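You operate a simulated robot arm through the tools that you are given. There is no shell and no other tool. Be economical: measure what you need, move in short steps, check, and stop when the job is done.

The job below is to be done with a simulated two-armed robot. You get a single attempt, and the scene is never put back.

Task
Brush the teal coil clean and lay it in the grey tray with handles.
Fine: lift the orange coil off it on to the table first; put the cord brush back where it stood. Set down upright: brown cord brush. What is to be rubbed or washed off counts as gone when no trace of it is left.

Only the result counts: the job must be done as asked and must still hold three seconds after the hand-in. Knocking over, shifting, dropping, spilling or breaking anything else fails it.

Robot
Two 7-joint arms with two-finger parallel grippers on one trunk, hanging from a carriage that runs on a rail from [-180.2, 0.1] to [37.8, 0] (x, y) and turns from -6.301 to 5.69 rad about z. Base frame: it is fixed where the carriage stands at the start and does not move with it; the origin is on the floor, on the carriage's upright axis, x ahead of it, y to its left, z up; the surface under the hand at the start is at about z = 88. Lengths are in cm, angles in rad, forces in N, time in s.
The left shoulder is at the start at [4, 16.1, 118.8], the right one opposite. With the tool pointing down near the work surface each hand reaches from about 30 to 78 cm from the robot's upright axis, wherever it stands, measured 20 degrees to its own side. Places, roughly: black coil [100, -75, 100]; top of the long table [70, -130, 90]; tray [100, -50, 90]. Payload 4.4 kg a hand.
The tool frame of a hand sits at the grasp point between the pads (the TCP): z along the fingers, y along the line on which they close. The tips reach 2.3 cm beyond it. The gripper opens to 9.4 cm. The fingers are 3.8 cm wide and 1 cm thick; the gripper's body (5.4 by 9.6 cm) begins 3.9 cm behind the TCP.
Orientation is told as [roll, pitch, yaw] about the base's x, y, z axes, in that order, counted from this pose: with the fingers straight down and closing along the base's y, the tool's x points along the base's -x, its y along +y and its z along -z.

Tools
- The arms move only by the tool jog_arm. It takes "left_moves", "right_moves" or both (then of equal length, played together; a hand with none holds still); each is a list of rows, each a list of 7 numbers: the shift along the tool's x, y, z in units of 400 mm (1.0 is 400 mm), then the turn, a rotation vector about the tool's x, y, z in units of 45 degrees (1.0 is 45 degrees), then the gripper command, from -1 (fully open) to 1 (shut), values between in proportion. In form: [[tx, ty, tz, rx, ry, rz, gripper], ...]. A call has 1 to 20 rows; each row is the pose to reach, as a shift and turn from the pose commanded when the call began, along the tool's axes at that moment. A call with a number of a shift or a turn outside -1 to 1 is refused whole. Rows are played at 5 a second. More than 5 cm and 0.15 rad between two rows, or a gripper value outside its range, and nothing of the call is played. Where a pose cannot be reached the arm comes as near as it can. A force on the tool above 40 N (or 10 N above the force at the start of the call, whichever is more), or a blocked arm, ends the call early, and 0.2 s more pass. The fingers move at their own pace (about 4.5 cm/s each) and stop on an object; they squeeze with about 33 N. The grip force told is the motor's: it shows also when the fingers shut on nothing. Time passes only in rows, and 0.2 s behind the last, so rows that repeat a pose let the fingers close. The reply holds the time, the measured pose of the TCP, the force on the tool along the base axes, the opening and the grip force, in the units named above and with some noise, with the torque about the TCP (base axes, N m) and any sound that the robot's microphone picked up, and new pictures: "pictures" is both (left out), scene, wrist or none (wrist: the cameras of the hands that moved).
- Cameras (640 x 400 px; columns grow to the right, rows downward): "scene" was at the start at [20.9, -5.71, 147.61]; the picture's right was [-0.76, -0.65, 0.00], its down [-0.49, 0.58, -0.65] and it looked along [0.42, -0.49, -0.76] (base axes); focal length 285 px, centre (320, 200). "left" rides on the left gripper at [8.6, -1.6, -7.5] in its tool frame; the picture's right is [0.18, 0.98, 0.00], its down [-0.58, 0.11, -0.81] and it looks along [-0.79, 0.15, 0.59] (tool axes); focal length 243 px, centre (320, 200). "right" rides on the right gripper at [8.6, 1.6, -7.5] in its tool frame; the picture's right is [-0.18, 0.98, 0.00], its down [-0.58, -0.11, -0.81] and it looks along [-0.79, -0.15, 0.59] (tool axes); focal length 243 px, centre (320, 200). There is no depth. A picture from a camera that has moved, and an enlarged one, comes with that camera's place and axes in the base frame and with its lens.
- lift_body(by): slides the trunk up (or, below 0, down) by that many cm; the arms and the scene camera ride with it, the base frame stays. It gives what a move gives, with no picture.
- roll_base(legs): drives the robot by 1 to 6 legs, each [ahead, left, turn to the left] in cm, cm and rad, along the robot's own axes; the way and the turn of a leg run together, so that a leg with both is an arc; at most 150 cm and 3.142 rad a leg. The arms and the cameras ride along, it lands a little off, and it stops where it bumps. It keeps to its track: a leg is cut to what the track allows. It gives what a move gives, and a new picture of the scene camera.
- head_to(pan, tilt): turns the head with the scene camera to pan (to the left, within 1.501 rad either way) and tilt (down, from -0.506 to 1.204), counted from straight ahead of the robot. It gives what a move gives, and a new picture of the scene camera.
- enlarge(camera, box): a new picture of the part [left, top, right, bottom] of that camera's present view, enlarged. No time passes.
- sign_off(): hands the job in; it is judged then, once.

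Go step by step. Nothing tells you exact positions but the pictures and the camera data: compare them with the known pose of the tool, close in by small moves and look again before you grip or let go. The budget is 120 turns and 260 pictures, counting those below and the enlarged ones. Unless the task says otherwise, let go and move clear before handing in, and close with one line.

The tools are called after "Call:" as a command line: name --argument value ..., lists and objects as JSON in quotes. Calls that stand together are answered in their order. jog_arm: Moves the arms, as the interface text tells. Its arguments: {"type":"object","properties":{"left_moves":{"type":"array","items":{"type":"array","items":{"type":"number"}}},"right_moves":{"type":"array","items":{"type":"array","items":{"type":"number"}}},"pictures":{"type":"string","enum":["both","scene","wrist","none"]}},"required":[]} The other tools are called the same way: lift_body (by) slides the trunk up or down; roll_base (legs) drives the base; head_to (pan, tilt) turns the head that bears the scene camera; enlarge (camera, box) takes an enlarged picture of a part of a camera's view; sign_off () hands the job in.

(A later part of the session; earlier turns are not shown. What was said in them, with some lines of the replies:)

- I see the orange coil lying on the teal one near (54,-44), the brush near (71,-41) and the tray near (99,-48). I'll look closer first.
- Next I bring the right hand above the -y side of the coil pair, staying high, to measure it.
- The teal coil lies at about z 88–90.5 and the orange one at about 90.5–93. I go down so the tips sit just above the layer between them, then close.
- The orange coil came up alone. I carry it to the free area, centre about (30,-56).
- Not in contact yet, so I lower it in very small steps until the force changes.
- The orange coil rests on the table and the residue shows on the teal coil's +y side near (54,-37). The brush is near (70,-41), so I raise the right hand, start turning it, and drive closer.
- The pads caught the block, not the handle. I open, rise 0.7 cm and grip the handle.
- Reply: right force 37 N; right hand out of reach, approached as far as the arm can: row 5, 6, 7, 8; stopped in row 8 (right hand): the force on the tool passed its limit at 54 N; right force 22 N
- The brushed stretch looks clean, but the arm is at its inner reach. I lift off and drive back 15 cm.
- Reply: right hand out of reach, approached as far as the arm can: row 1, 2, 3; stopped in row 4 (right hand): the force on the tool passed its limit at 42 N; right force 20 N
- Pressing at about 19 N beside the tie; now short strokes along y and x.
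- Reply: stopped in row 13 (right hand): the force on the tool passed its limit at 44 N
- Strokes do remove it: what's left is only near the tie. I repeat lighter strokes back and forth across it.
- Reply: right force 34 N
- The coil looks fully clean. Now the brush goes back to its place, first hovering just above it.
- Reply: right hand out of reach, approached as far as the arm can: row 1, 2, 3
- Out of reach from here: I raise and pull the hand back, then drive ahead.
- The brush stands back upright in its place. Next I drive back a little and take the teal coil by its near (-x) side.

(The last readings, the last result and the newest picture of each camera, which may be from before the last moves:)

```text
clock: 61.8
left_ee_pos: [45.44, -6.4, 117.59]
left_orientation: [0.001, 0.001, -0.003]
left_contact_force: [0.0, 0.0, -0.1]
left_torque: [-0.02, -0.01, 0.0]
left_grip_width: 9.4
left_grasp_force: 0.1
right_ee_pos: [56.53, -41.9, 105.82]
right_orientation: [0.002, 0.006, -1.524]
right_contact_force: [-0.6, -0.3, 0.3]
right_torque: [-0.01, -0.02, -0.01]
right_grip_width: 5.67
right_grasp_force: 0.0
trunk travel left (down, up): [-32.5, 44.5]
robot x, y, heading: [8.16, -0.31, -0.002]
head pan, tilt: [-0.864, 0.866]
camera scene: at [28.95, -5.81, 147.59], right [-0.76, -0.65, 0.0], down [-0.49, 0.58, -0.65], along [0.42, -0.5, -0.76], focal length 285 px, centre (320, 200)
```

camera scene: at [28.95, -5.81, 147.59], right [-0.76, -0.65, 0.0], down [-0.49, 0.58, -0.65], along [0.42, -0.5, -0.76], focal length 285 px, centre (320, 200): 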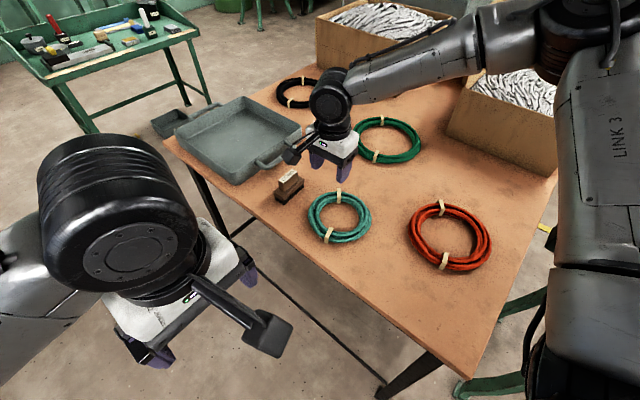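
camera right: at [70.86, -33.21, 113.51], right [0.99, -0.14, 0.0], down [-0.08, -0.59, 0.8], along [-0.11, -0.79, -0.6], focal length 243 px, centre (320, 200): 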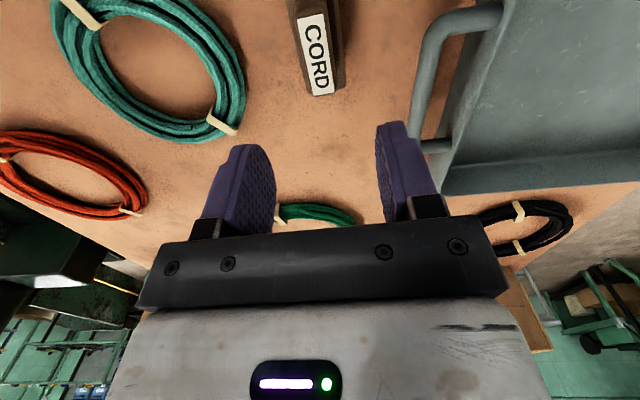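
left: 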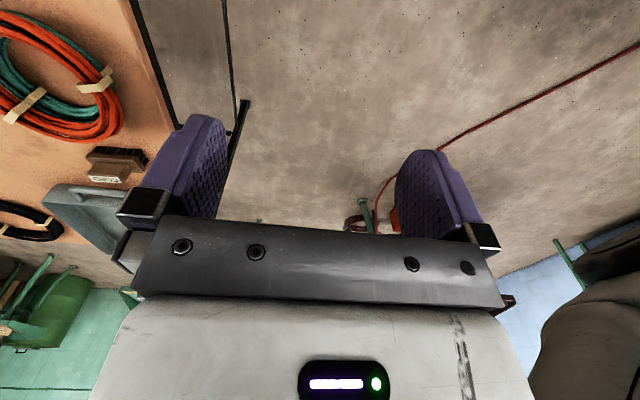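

Call:
jog_arm --right_moves '[[0.002, -0.1, 0, 0, 0, 0, -0.6], [0.004, -0.2, 0.05, 0, 0, 0, -0.6], [0.0065, -0.245, 0.13, 0, 0, 0, -0.6], [0.0065, -0.245, 0.195, 0, 0, 0, -0.6], [0.0065, -0.245, 0.195, 0, 0, 0, -0.6]]' --pictures "wrist"

Call:
enlarge --camera "scene" --box '[290, 150, 418, 250]'

```text
clock: 63.0
left_ee_pos: [45.67, -6.39, 117.62]
left_orientation: [-0.001, -0.001, -0.003]
left_contact_force: [-0.9, 1.2, -0.8]
left_torque: [0.01, -0.01, -0.01]
left_grip_width: 9.39
left_grasp_force: 0.1
right_ee_pos: [46.87, -42.19, 97.91]
right_orientation: [0.004, 0.007, -1.524]
right_contact_force: [0.5, 0.5, 0.4]
right_torque: [0.03, -0.01, 0.0]
right_grip_width: 7.53
right_grasp_force: 0.0
trunk travel left (down, up): [-32.5, 44.5]
robot x, y, heading: [8.17, 0.1, -0.004]
head pan, tilt: [-0.864, 0.866]
camera right: at [48.16, -33.54, 105.71], right [0.99, -0.14, 0.0], down [-0.09, -0.59, 0.8], along [-0.11, -0.79, -0.6], focal length 243 px, centre (320, 200)
```

right: 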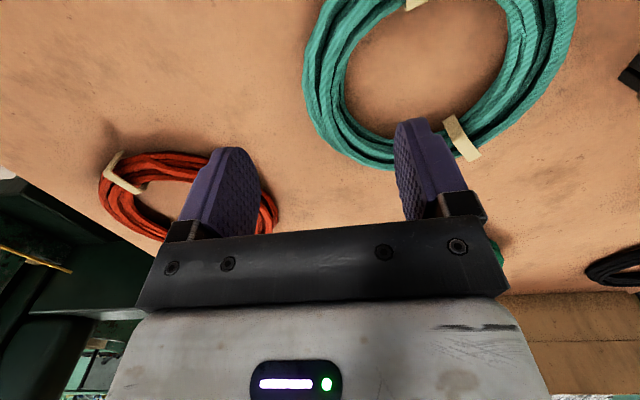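

```text
4.00 times, centred on (354, 200) of scene
camera zoom: at [29.0, -5.82, 147.61], right [-0.76, -0.65, 0.0], down [-0.49, 0.58, -0.65], along [0.42, -0.5, -0.76], focal length 1139 px, centre (184, 200)
```

zoom: 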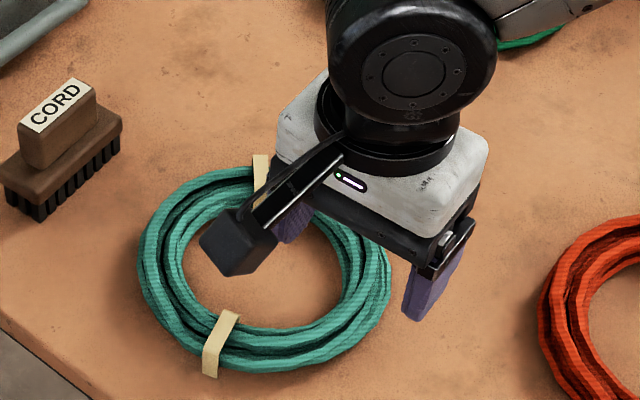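

Call:
jog_arm --right_moves '[[0, 0.007, 0.08, 0, 0, 0, -0.6], [0, 0.007, 0.14, 0, 0, 0, -0.6], [0, 0.007, 0.1725, 0, 0, 0, -0.6], [0, 0.007, 0.1725, 0, 0, 0, -0.6]]' --pictures "wrist"

```text
clock: 64.0
left_ee_pos: [45.63, -6.34, 117.71]
left_orientation: [-0.001, 0.001, -0.004]
left_contact_force: [0.2, -0.4, 1.0]
left_torque: [0.0, 0.03, 0.0]
left_grip_width: 9.39
left_grasp_force: 0.1
right_ee_pos: [47.37, -42.33, 91.0]
right_orientation: [0.005, 0.008, -1.524]
right_contact_force: [-1.4, 0.0, -0.1]
right_torque: [-0.01, 0.01, -0.01]
right_grip_width: 7.53
right_grasp_force: 0.0
trunk travel left (down, up): [-32.5, 44.5]
robot x, y, heading: [8.1, -0.11, -0.006]
head pan, tilt: [-0.864, 0.866]
camera right: at [48.51, -33.54, 98.76], right [0.99, -0.14, 0.0], down [-0.09, -0.59, 0.8], along [-0.11, -0.79, -0.6], focal length 243 px, centre (320, 200)
```

right: 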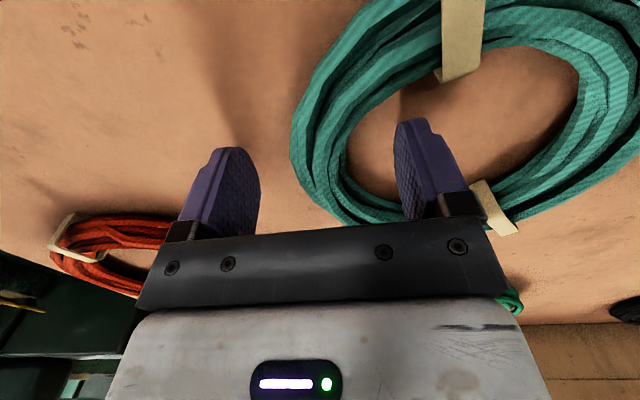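

Aligned: the band lies between the fingers. I close and lift.

Call:
jog_arm --right_moves '[[0, 0, 0, 0, 0, 0, 0.2], [0, 0, 0, 0, 0, 0, 1], [0, 0, 0, 0, 0, 0, 1], [0, 0, 0, 0, 0, 0, 1], [0, 0, 0, 0, 0, 0, 1], [0, 0, 0, 0, 0, 0, 1], [0, 0, -0.05, 0, 0, 0, 1], [0, 0, -0.12, 0, 0, 0, 1], [0, 0, -0.22, 0, 0, 0, 1], [0, 0, -0.32, 0, 0, 0, 1], [0, 0, -0.42, 0, 0, 0, 1], [0, 0, -0.42, 0, 0, 0, 1]]'

Call:
enlarge --camera "right" --box '[260, 0, 640, 240]'

Call:
enlarge --camera "scene" --box '[290, 110, 450, 240]'

```text
clock: 66.6
left_ee_pos: [45.52, -6.43, 117.55]
left_orientation: [0.0, 0.001, -0.005]
left_contact_force: [-0.2, -0.7, 0.4]
left_torque: [0.03, 0.0, 0.01]
left_grip_width: 9.39
left_grasp_force: 0.0
right_ee_pos: [47.24, -42.01, 107.93]
right_orientation: [0.005, 0.007, -1.523]
right_contact_force: [-1.0, 0.8, -3.2]
right_torque: [-0.04, 0.17, 0.0]
right_grip_width: 3.22
right_grasp_force: 33.4
trunk travel left (down, up): [-32.5, 44.5]
robot x, y, heading: [8.31, 0.08, -0.006]
head pan, tilt: [-0.864, 0.866]
camera scene: at [29.0, -5.78, 147.6], right [-0.76, -0.65, 0.0], down [-0.49, 0.58, -0.65], along [0.42, -0.49, -0.76], focal length 285 px, centre (320, 200)
camera right: at [48.35, -33.36, 115.58], right [0.99, -0.14, 0.0], down [-0.09, -0.59, 0.8], along [-0.11, -0.79, -0.6], focal length 243 px, centre (320, 200)
```

scene: 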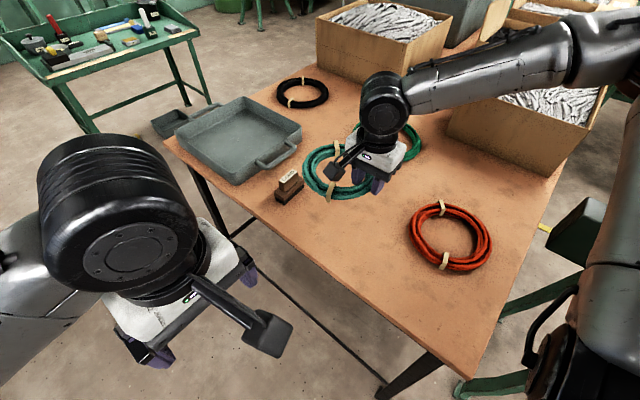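
right: 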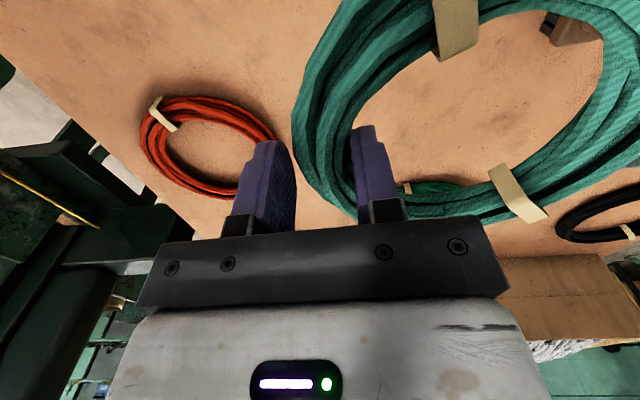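

```text
1.67 times, centred on (450, 120) of right
camera zoom: at [48.35, -33.36, 115.58], right [0.99, -0.14, 0.0], down [-0.09, -0.59, 0.8], along [-0.11, -0.79, -0.6], focal length 404 px, centre (103, 333)
```

zoom: 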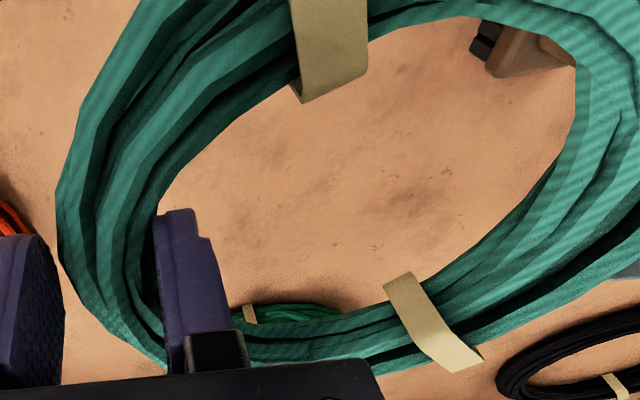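

```text
3.08 times, centred on (370, 175) of scene
camera zoom: at [29.0, -5.78, 147.6], right [-0.76, -0.65, 0.0], down [-0.49, 0.58, -0.65], along [0.42, -0.49, -0.76], focal length 876 px, centre (166, 277)
```

zoom: 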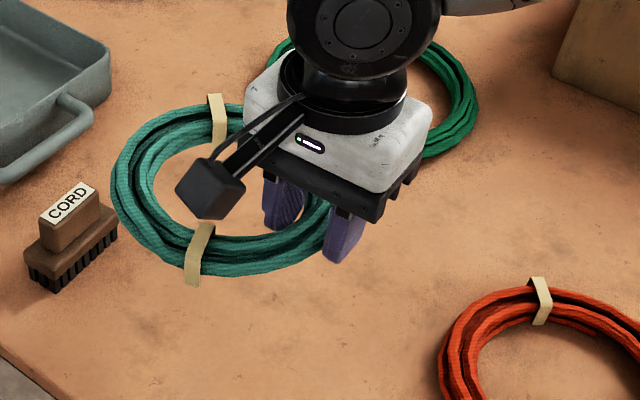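

Only the teal coil is in the hand and it looks clean all round. I drive ahead to bring the tray within reach.

Call:
roll_base --legs '[[28, 0, 0]]'

Call:
enlarge --camera "right" --box '[260, 0, 640, 240]'

```text
clock: 68.6
left_ee_pos: [74.47, -6.4, 117.64]
left_orientation: [0.0, 0.0, -0.005]
left_contact_force: [-0.3, 0.1, -0.4]
left_torque: [0.0, -0.03, -0.01]
left_grip_width: 9.41
left_grasp_force: 0.1
right_ee_pos: [76.03, -42.19, 107.87]
right_orientation: [0.006, 0.007, -1.525]
right_contact_force: [0.2, 0.0, -2.0]
right_torque: [-0.02, 0.16, 0.02]
right_grip_width: 3.22
right_grasp_force: 33.2
trunk travel left (down, up): [-32.5, 44.5]
robot x, y, heading: [37.0, -0.42, -0.0]
head pan, tilt: [-0.864, 0.866]
camera scene: at [57.84, -5.83, 147.62], right [-0.76, -0.65, 0.0], down [-0.49, 0.58, -0.65], along [0.42, -0.5, -0.76], focal length 285 px, centre (320, 200)
```

scene: 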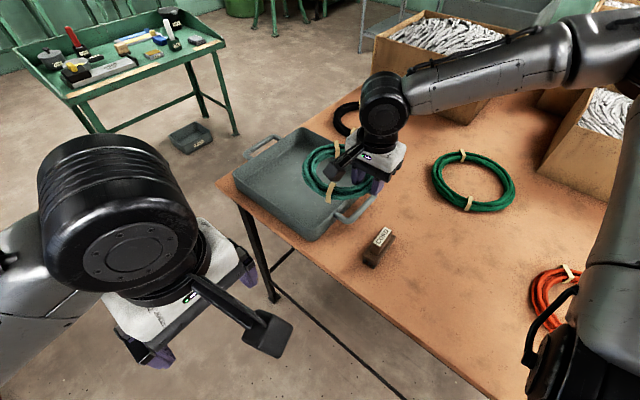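

```text
1.67 times, centred on (450, 120) of right
camera zoom: at [77.19, -33.43, 115.56], right [0.99, -0.14, 0.0], down [-0.09, -0.59, 0.8], along [-0.11, -0.79, -0.6], focal length 404 px, centre (103, 333)
```

zoom: 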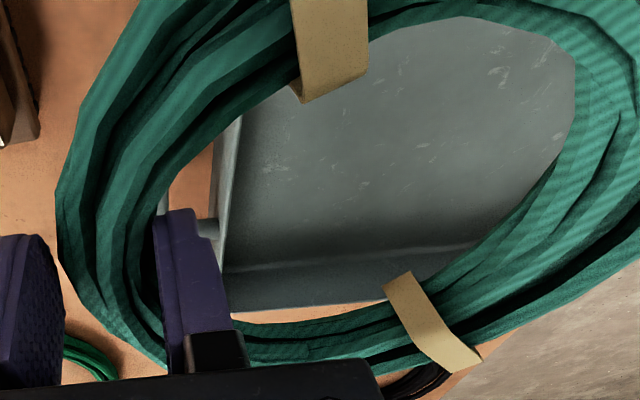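

Call:
enlarge --camera "scene" --box '[220, 110, 412, 260]'

```text
2.67 times, centred on (316, 185) of scene
camera zoom: at [57.84, -5.83, 147.62], right [-0.76, -0.65, 0.0], down [-0.49, 0.58, -0.65], along [0.42, -0.5, -0.76], focal length 760 px, centre (331, 240)
```

zoom: 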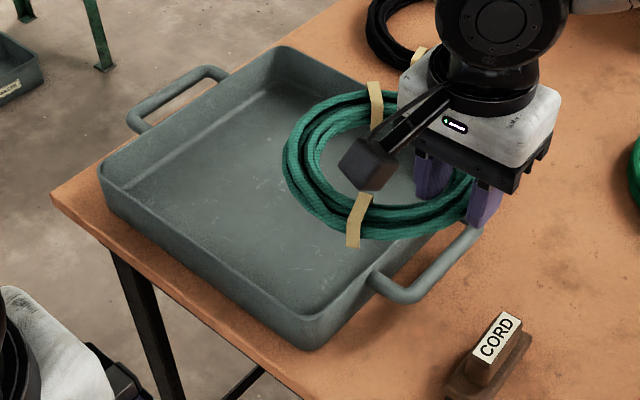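

Call:
jog_arm --right_moves '[[-0.035, 0.1, 0, 0, 0, 0, 1], [-0.07, 0.2, 0, 0, 0, 0, 1], [-0.105, 0.3, 0, 0, 0, 0, 1], [-0.13, 0.37, 0, 0, 0, 0, 1], [-0.13, 0.37, 0.1, 0, 0, 0, 1], [-0.13, 0.37, 0.2, 0, 0, 0, 1], [-0.13, 0.37, 0.25, 0, 0, 0, 1], [-0.13, 0.37, 0.25, 0, 0, 0, 1]]'

Call:
enlarge --camera "scene" --box '[220, 90, 412, 240]'

```text
clock: 70.4
left_ee_pos: [74.33, -6.43, 117.54]
left_orientation: [0.0, -0.001, -0.007]
left_contact_force: [-0.1, -0.7, -0.5]
left_torque: [0.0, -0.01, 0.02]
left_grip_width: 9.4
left_grasp_force: 0.2
right_ee_pos: [91.13, -46.45, 98.06]
right_orientation: [0.005, 0.007, -1.524]
right_contact_force: [0.0, 0.7, -2.5]
right_torque: [0.0, 0.17, 0.0]
right_grip_width: 3.2
right_grasp_force: 32.8
trunk travel left (down, up): [-32.5, 44.5]
robot x, y, heading: [36.86, -0.04, -0.005]
head pan, tilt: [-0.864, 0.866]
camera scene: at [57.81, -5.84, 147.61], right [-0.76, -0.65, 0.0], down [-0.49, 0.58, -0.65], along [0.42, -0.5, -0.76], focal length 285 px, centre (320, 200)
camera right: at [92.34, -37.88, 105.75], right [0.99, -0.14, 0.0], down [-0.09, -0.59, 0.8], along [-0.11, -0.79, -0.6], focal length 243 px, centre (320, 200)
```

scene: 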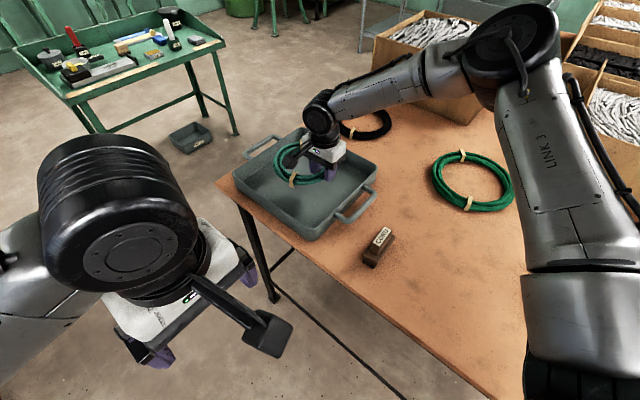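
right: 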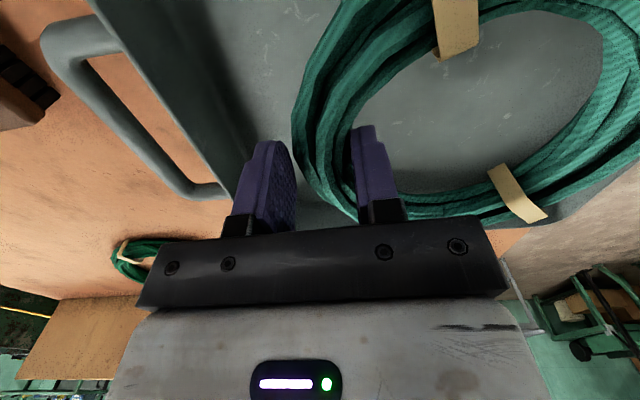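

```text
2.67 times, centred on (316, 165) of scene
camera zoom: at [57.81, -5.84, 147.61], right [-0.76, -0.65, 0.0], down [-0.49, 0.58, -0.65], along [0.42, -0.5, -0.76], focal length 760 px, centre (331, 293)
```

zoom: 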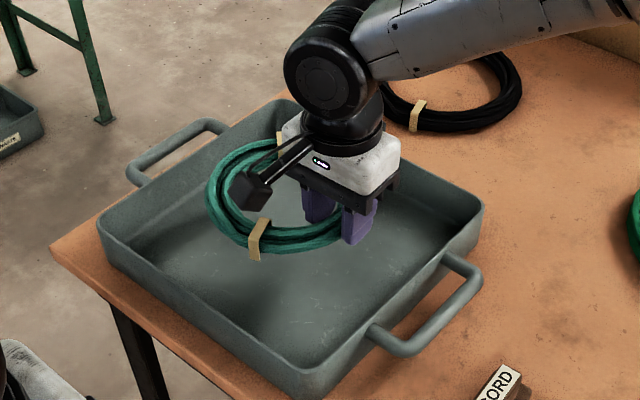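

Call:
jog_arm --right_moves '[[0, 0, 0.06, 0, 0, 0, 1], [0, 0, 0.11, 0, 0, 0, 1], [0, 0, 0.14, 0, 0, 0, 1], [0, 0, 0.15, 0, 0, 0, 1], [0, 0, 0.155, 0, 0, 0, 1], [0, 0, 0.16, 0, 0, 0, 1]]' --pictures "none"

```text
clock: 71.8
left_ee_pos: [74.37, -6.41, 117.6]
left_orientation: [-0.002, -0.001, -0.005]
left_contact_force: [-0.4, 0.2, -0.5]
left_torque: [-0.01, 0.02, 0.02]
left_grip_width: 9.4
left_grasp_force: 0.2
right_ee_pos: [91.34, -46.5, 91.58]
right_orientation: [0.005, 0.008, -1.524]
right_contact_force: [-1.5, 0.5, 1.7]
right_torque: [-0.23, -0.4, 0.01]
right_grip_width: 3.24
right_grasp_force: 33.0
trunk travel left (down, up): [-32.5, 44.5]
robot x, y, heading: [36.98, -0.02, -0.007]
head pan, tilt: [-0.864, 0.866]
```

It has touched the tray floor. I open gently and rise straight up.

Call:
jog_arm --right_moves '[[0, 0, 0.002, 0, 0, 0, 0.5], [0, 0, 0.002, 0, 0, 0, -0.1], [0, 0, 0.002, 0, 0, 0, -0.1], [0, 0, 0.002, 0, 0, 0, -0.1], [0, 0, -0.05, 0, 0, 0, -0.1], [0, 0, -0.15, 0, 0, 0, -0.1], [0, 0, -0.25, 0, 0, 0, -0.1], [0, 0, -0.35, 0, 0, 0, -0.1], [0.0, -0.1, -0.4, 0, 0, 0, -0.1], [0.0, -0.2, -0.4, 0, 0, 0, -0.1], [0.0, -0.3, -0.4, 0, 0, 0, -0.1]]'

Call:
enlarge --camera "scene" --box '[220, 110, 412, 260]'

```text
clock: 74.2
left_ee_pos: [74.21, -6.51, 117.53]
left_orientation: [0.0, 0.002, -0.006]
left_contact_force: [-0.1, 0.2, 0.2]
left_torque: [0.0, 0.01, 0.0]
left_grip_width: 9.4
left_grasp_force: 0.1
right_ee_pos: [78.56, -47.16, 107.37]
right_orientation: [0.005, 0.007, -1.523]
right_contact_force: [-0.6, 0.0, 0.2]
right_torque: [0.01, 0.01, 0.01]
right_grip_width: 5.18
right_grasp_force: 0.1
trunk travel left (down, up): [-32.5, 44.5]
robot x, y, heading: [36.92, 0.04, -0.004]
head pan, tilt: [-0.864, 0.866]
camera scene: at [57.73, -5.85, 147.59], right [-0.76, -0.65, 0.0], down [-0.49, 0.58, -0.65], along [0.42, -0.5, -0.76], focal length 285 px, centre (320, 200)
camera right: at [79.79, -38.44, 115.09], right [0.99, -0.14, 0.0], down [-0.09, -0.59, 0.8], along [-0.11, -0.79, -0.6], focal length 243 px, centre (320, 200)
```

scene: 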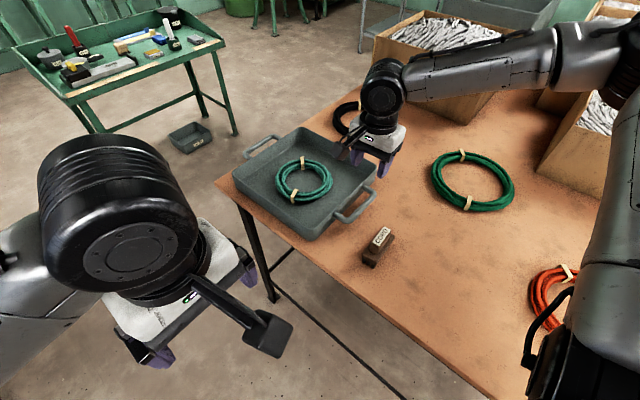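
right: 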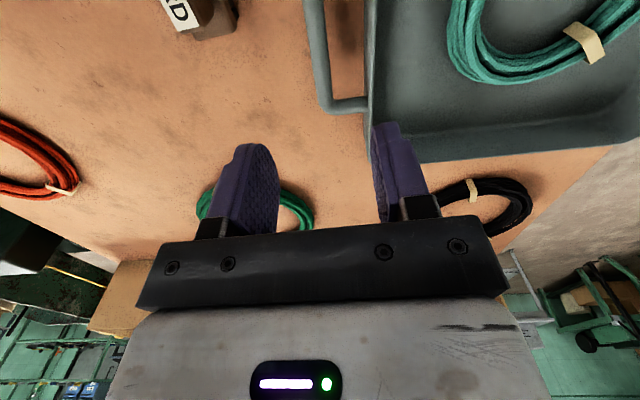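

```text
2.67 times, centred on (316, 185) of scene
camera zoom: at [57.73, -5.85, 147.59], right [-0.76, -0.65, 0.0], down [-0.49, 0.58, -0.65], along [0.42, -0.5, -0.76], focal length 760 px, centre (331, 240)
```

zoom: 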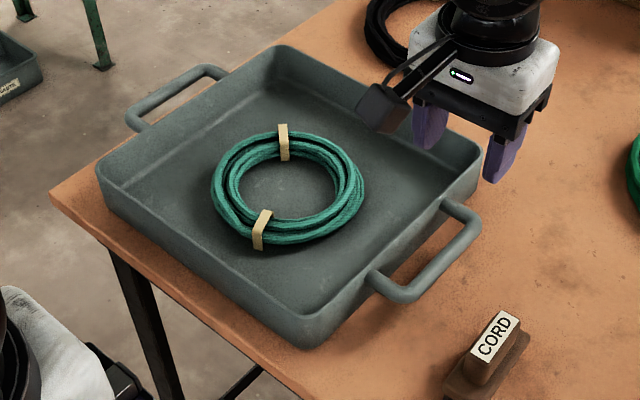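

The coil lies flat in the tray. One last close look for any trace of dirt before I hand in.

Call:
enlarge --camera "scene" --box '[268, 148, 340, 208]'

Call:
enlarge --camera "right" --box '[430, 0, 640, 130]'

```text
6.67 times, centred on (304, 178) of scene
camera zoom: at [57.73, -5.85, 147.59], right [-0.76, -0.65, 0.0], down [-0.49, 0.58, -0.65], along [0.42, -0.5, -0.76], focal length 1899 px, centre (427, 347)
```

zoom: 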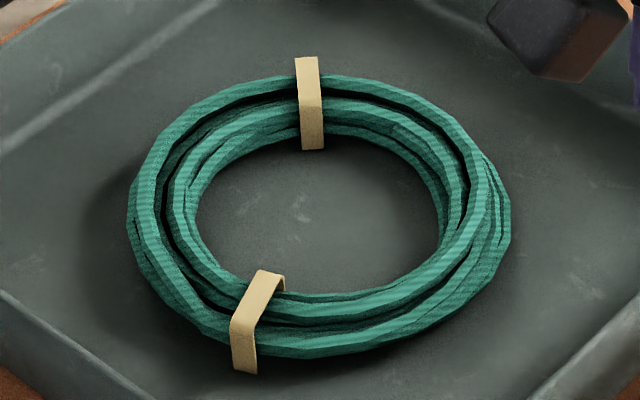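

```text
3.05 times, centred on (535, 65) of right
camera zoom: at [79.79, -38.44, 115.09], right [0.99, -0.14, 0.0], down [-0.09, -0.59, 0.8], along [-0.11, -0.79, -0.6], focal length 739 px, centre (-335, 611)
```

zoom: 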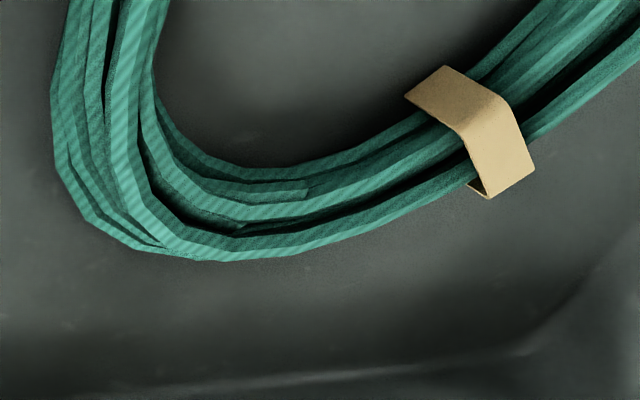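

I see no trace of dirt in any view, so I hand the job in.

Call:
sign_off

```text
The job is handed in.
```

The teal coil is brushed clean in every view I took (I did not see its underside) and lies in the grey tray; the orange coil is on the table, and the cord brush stands upright within a few millimetres of its old place.
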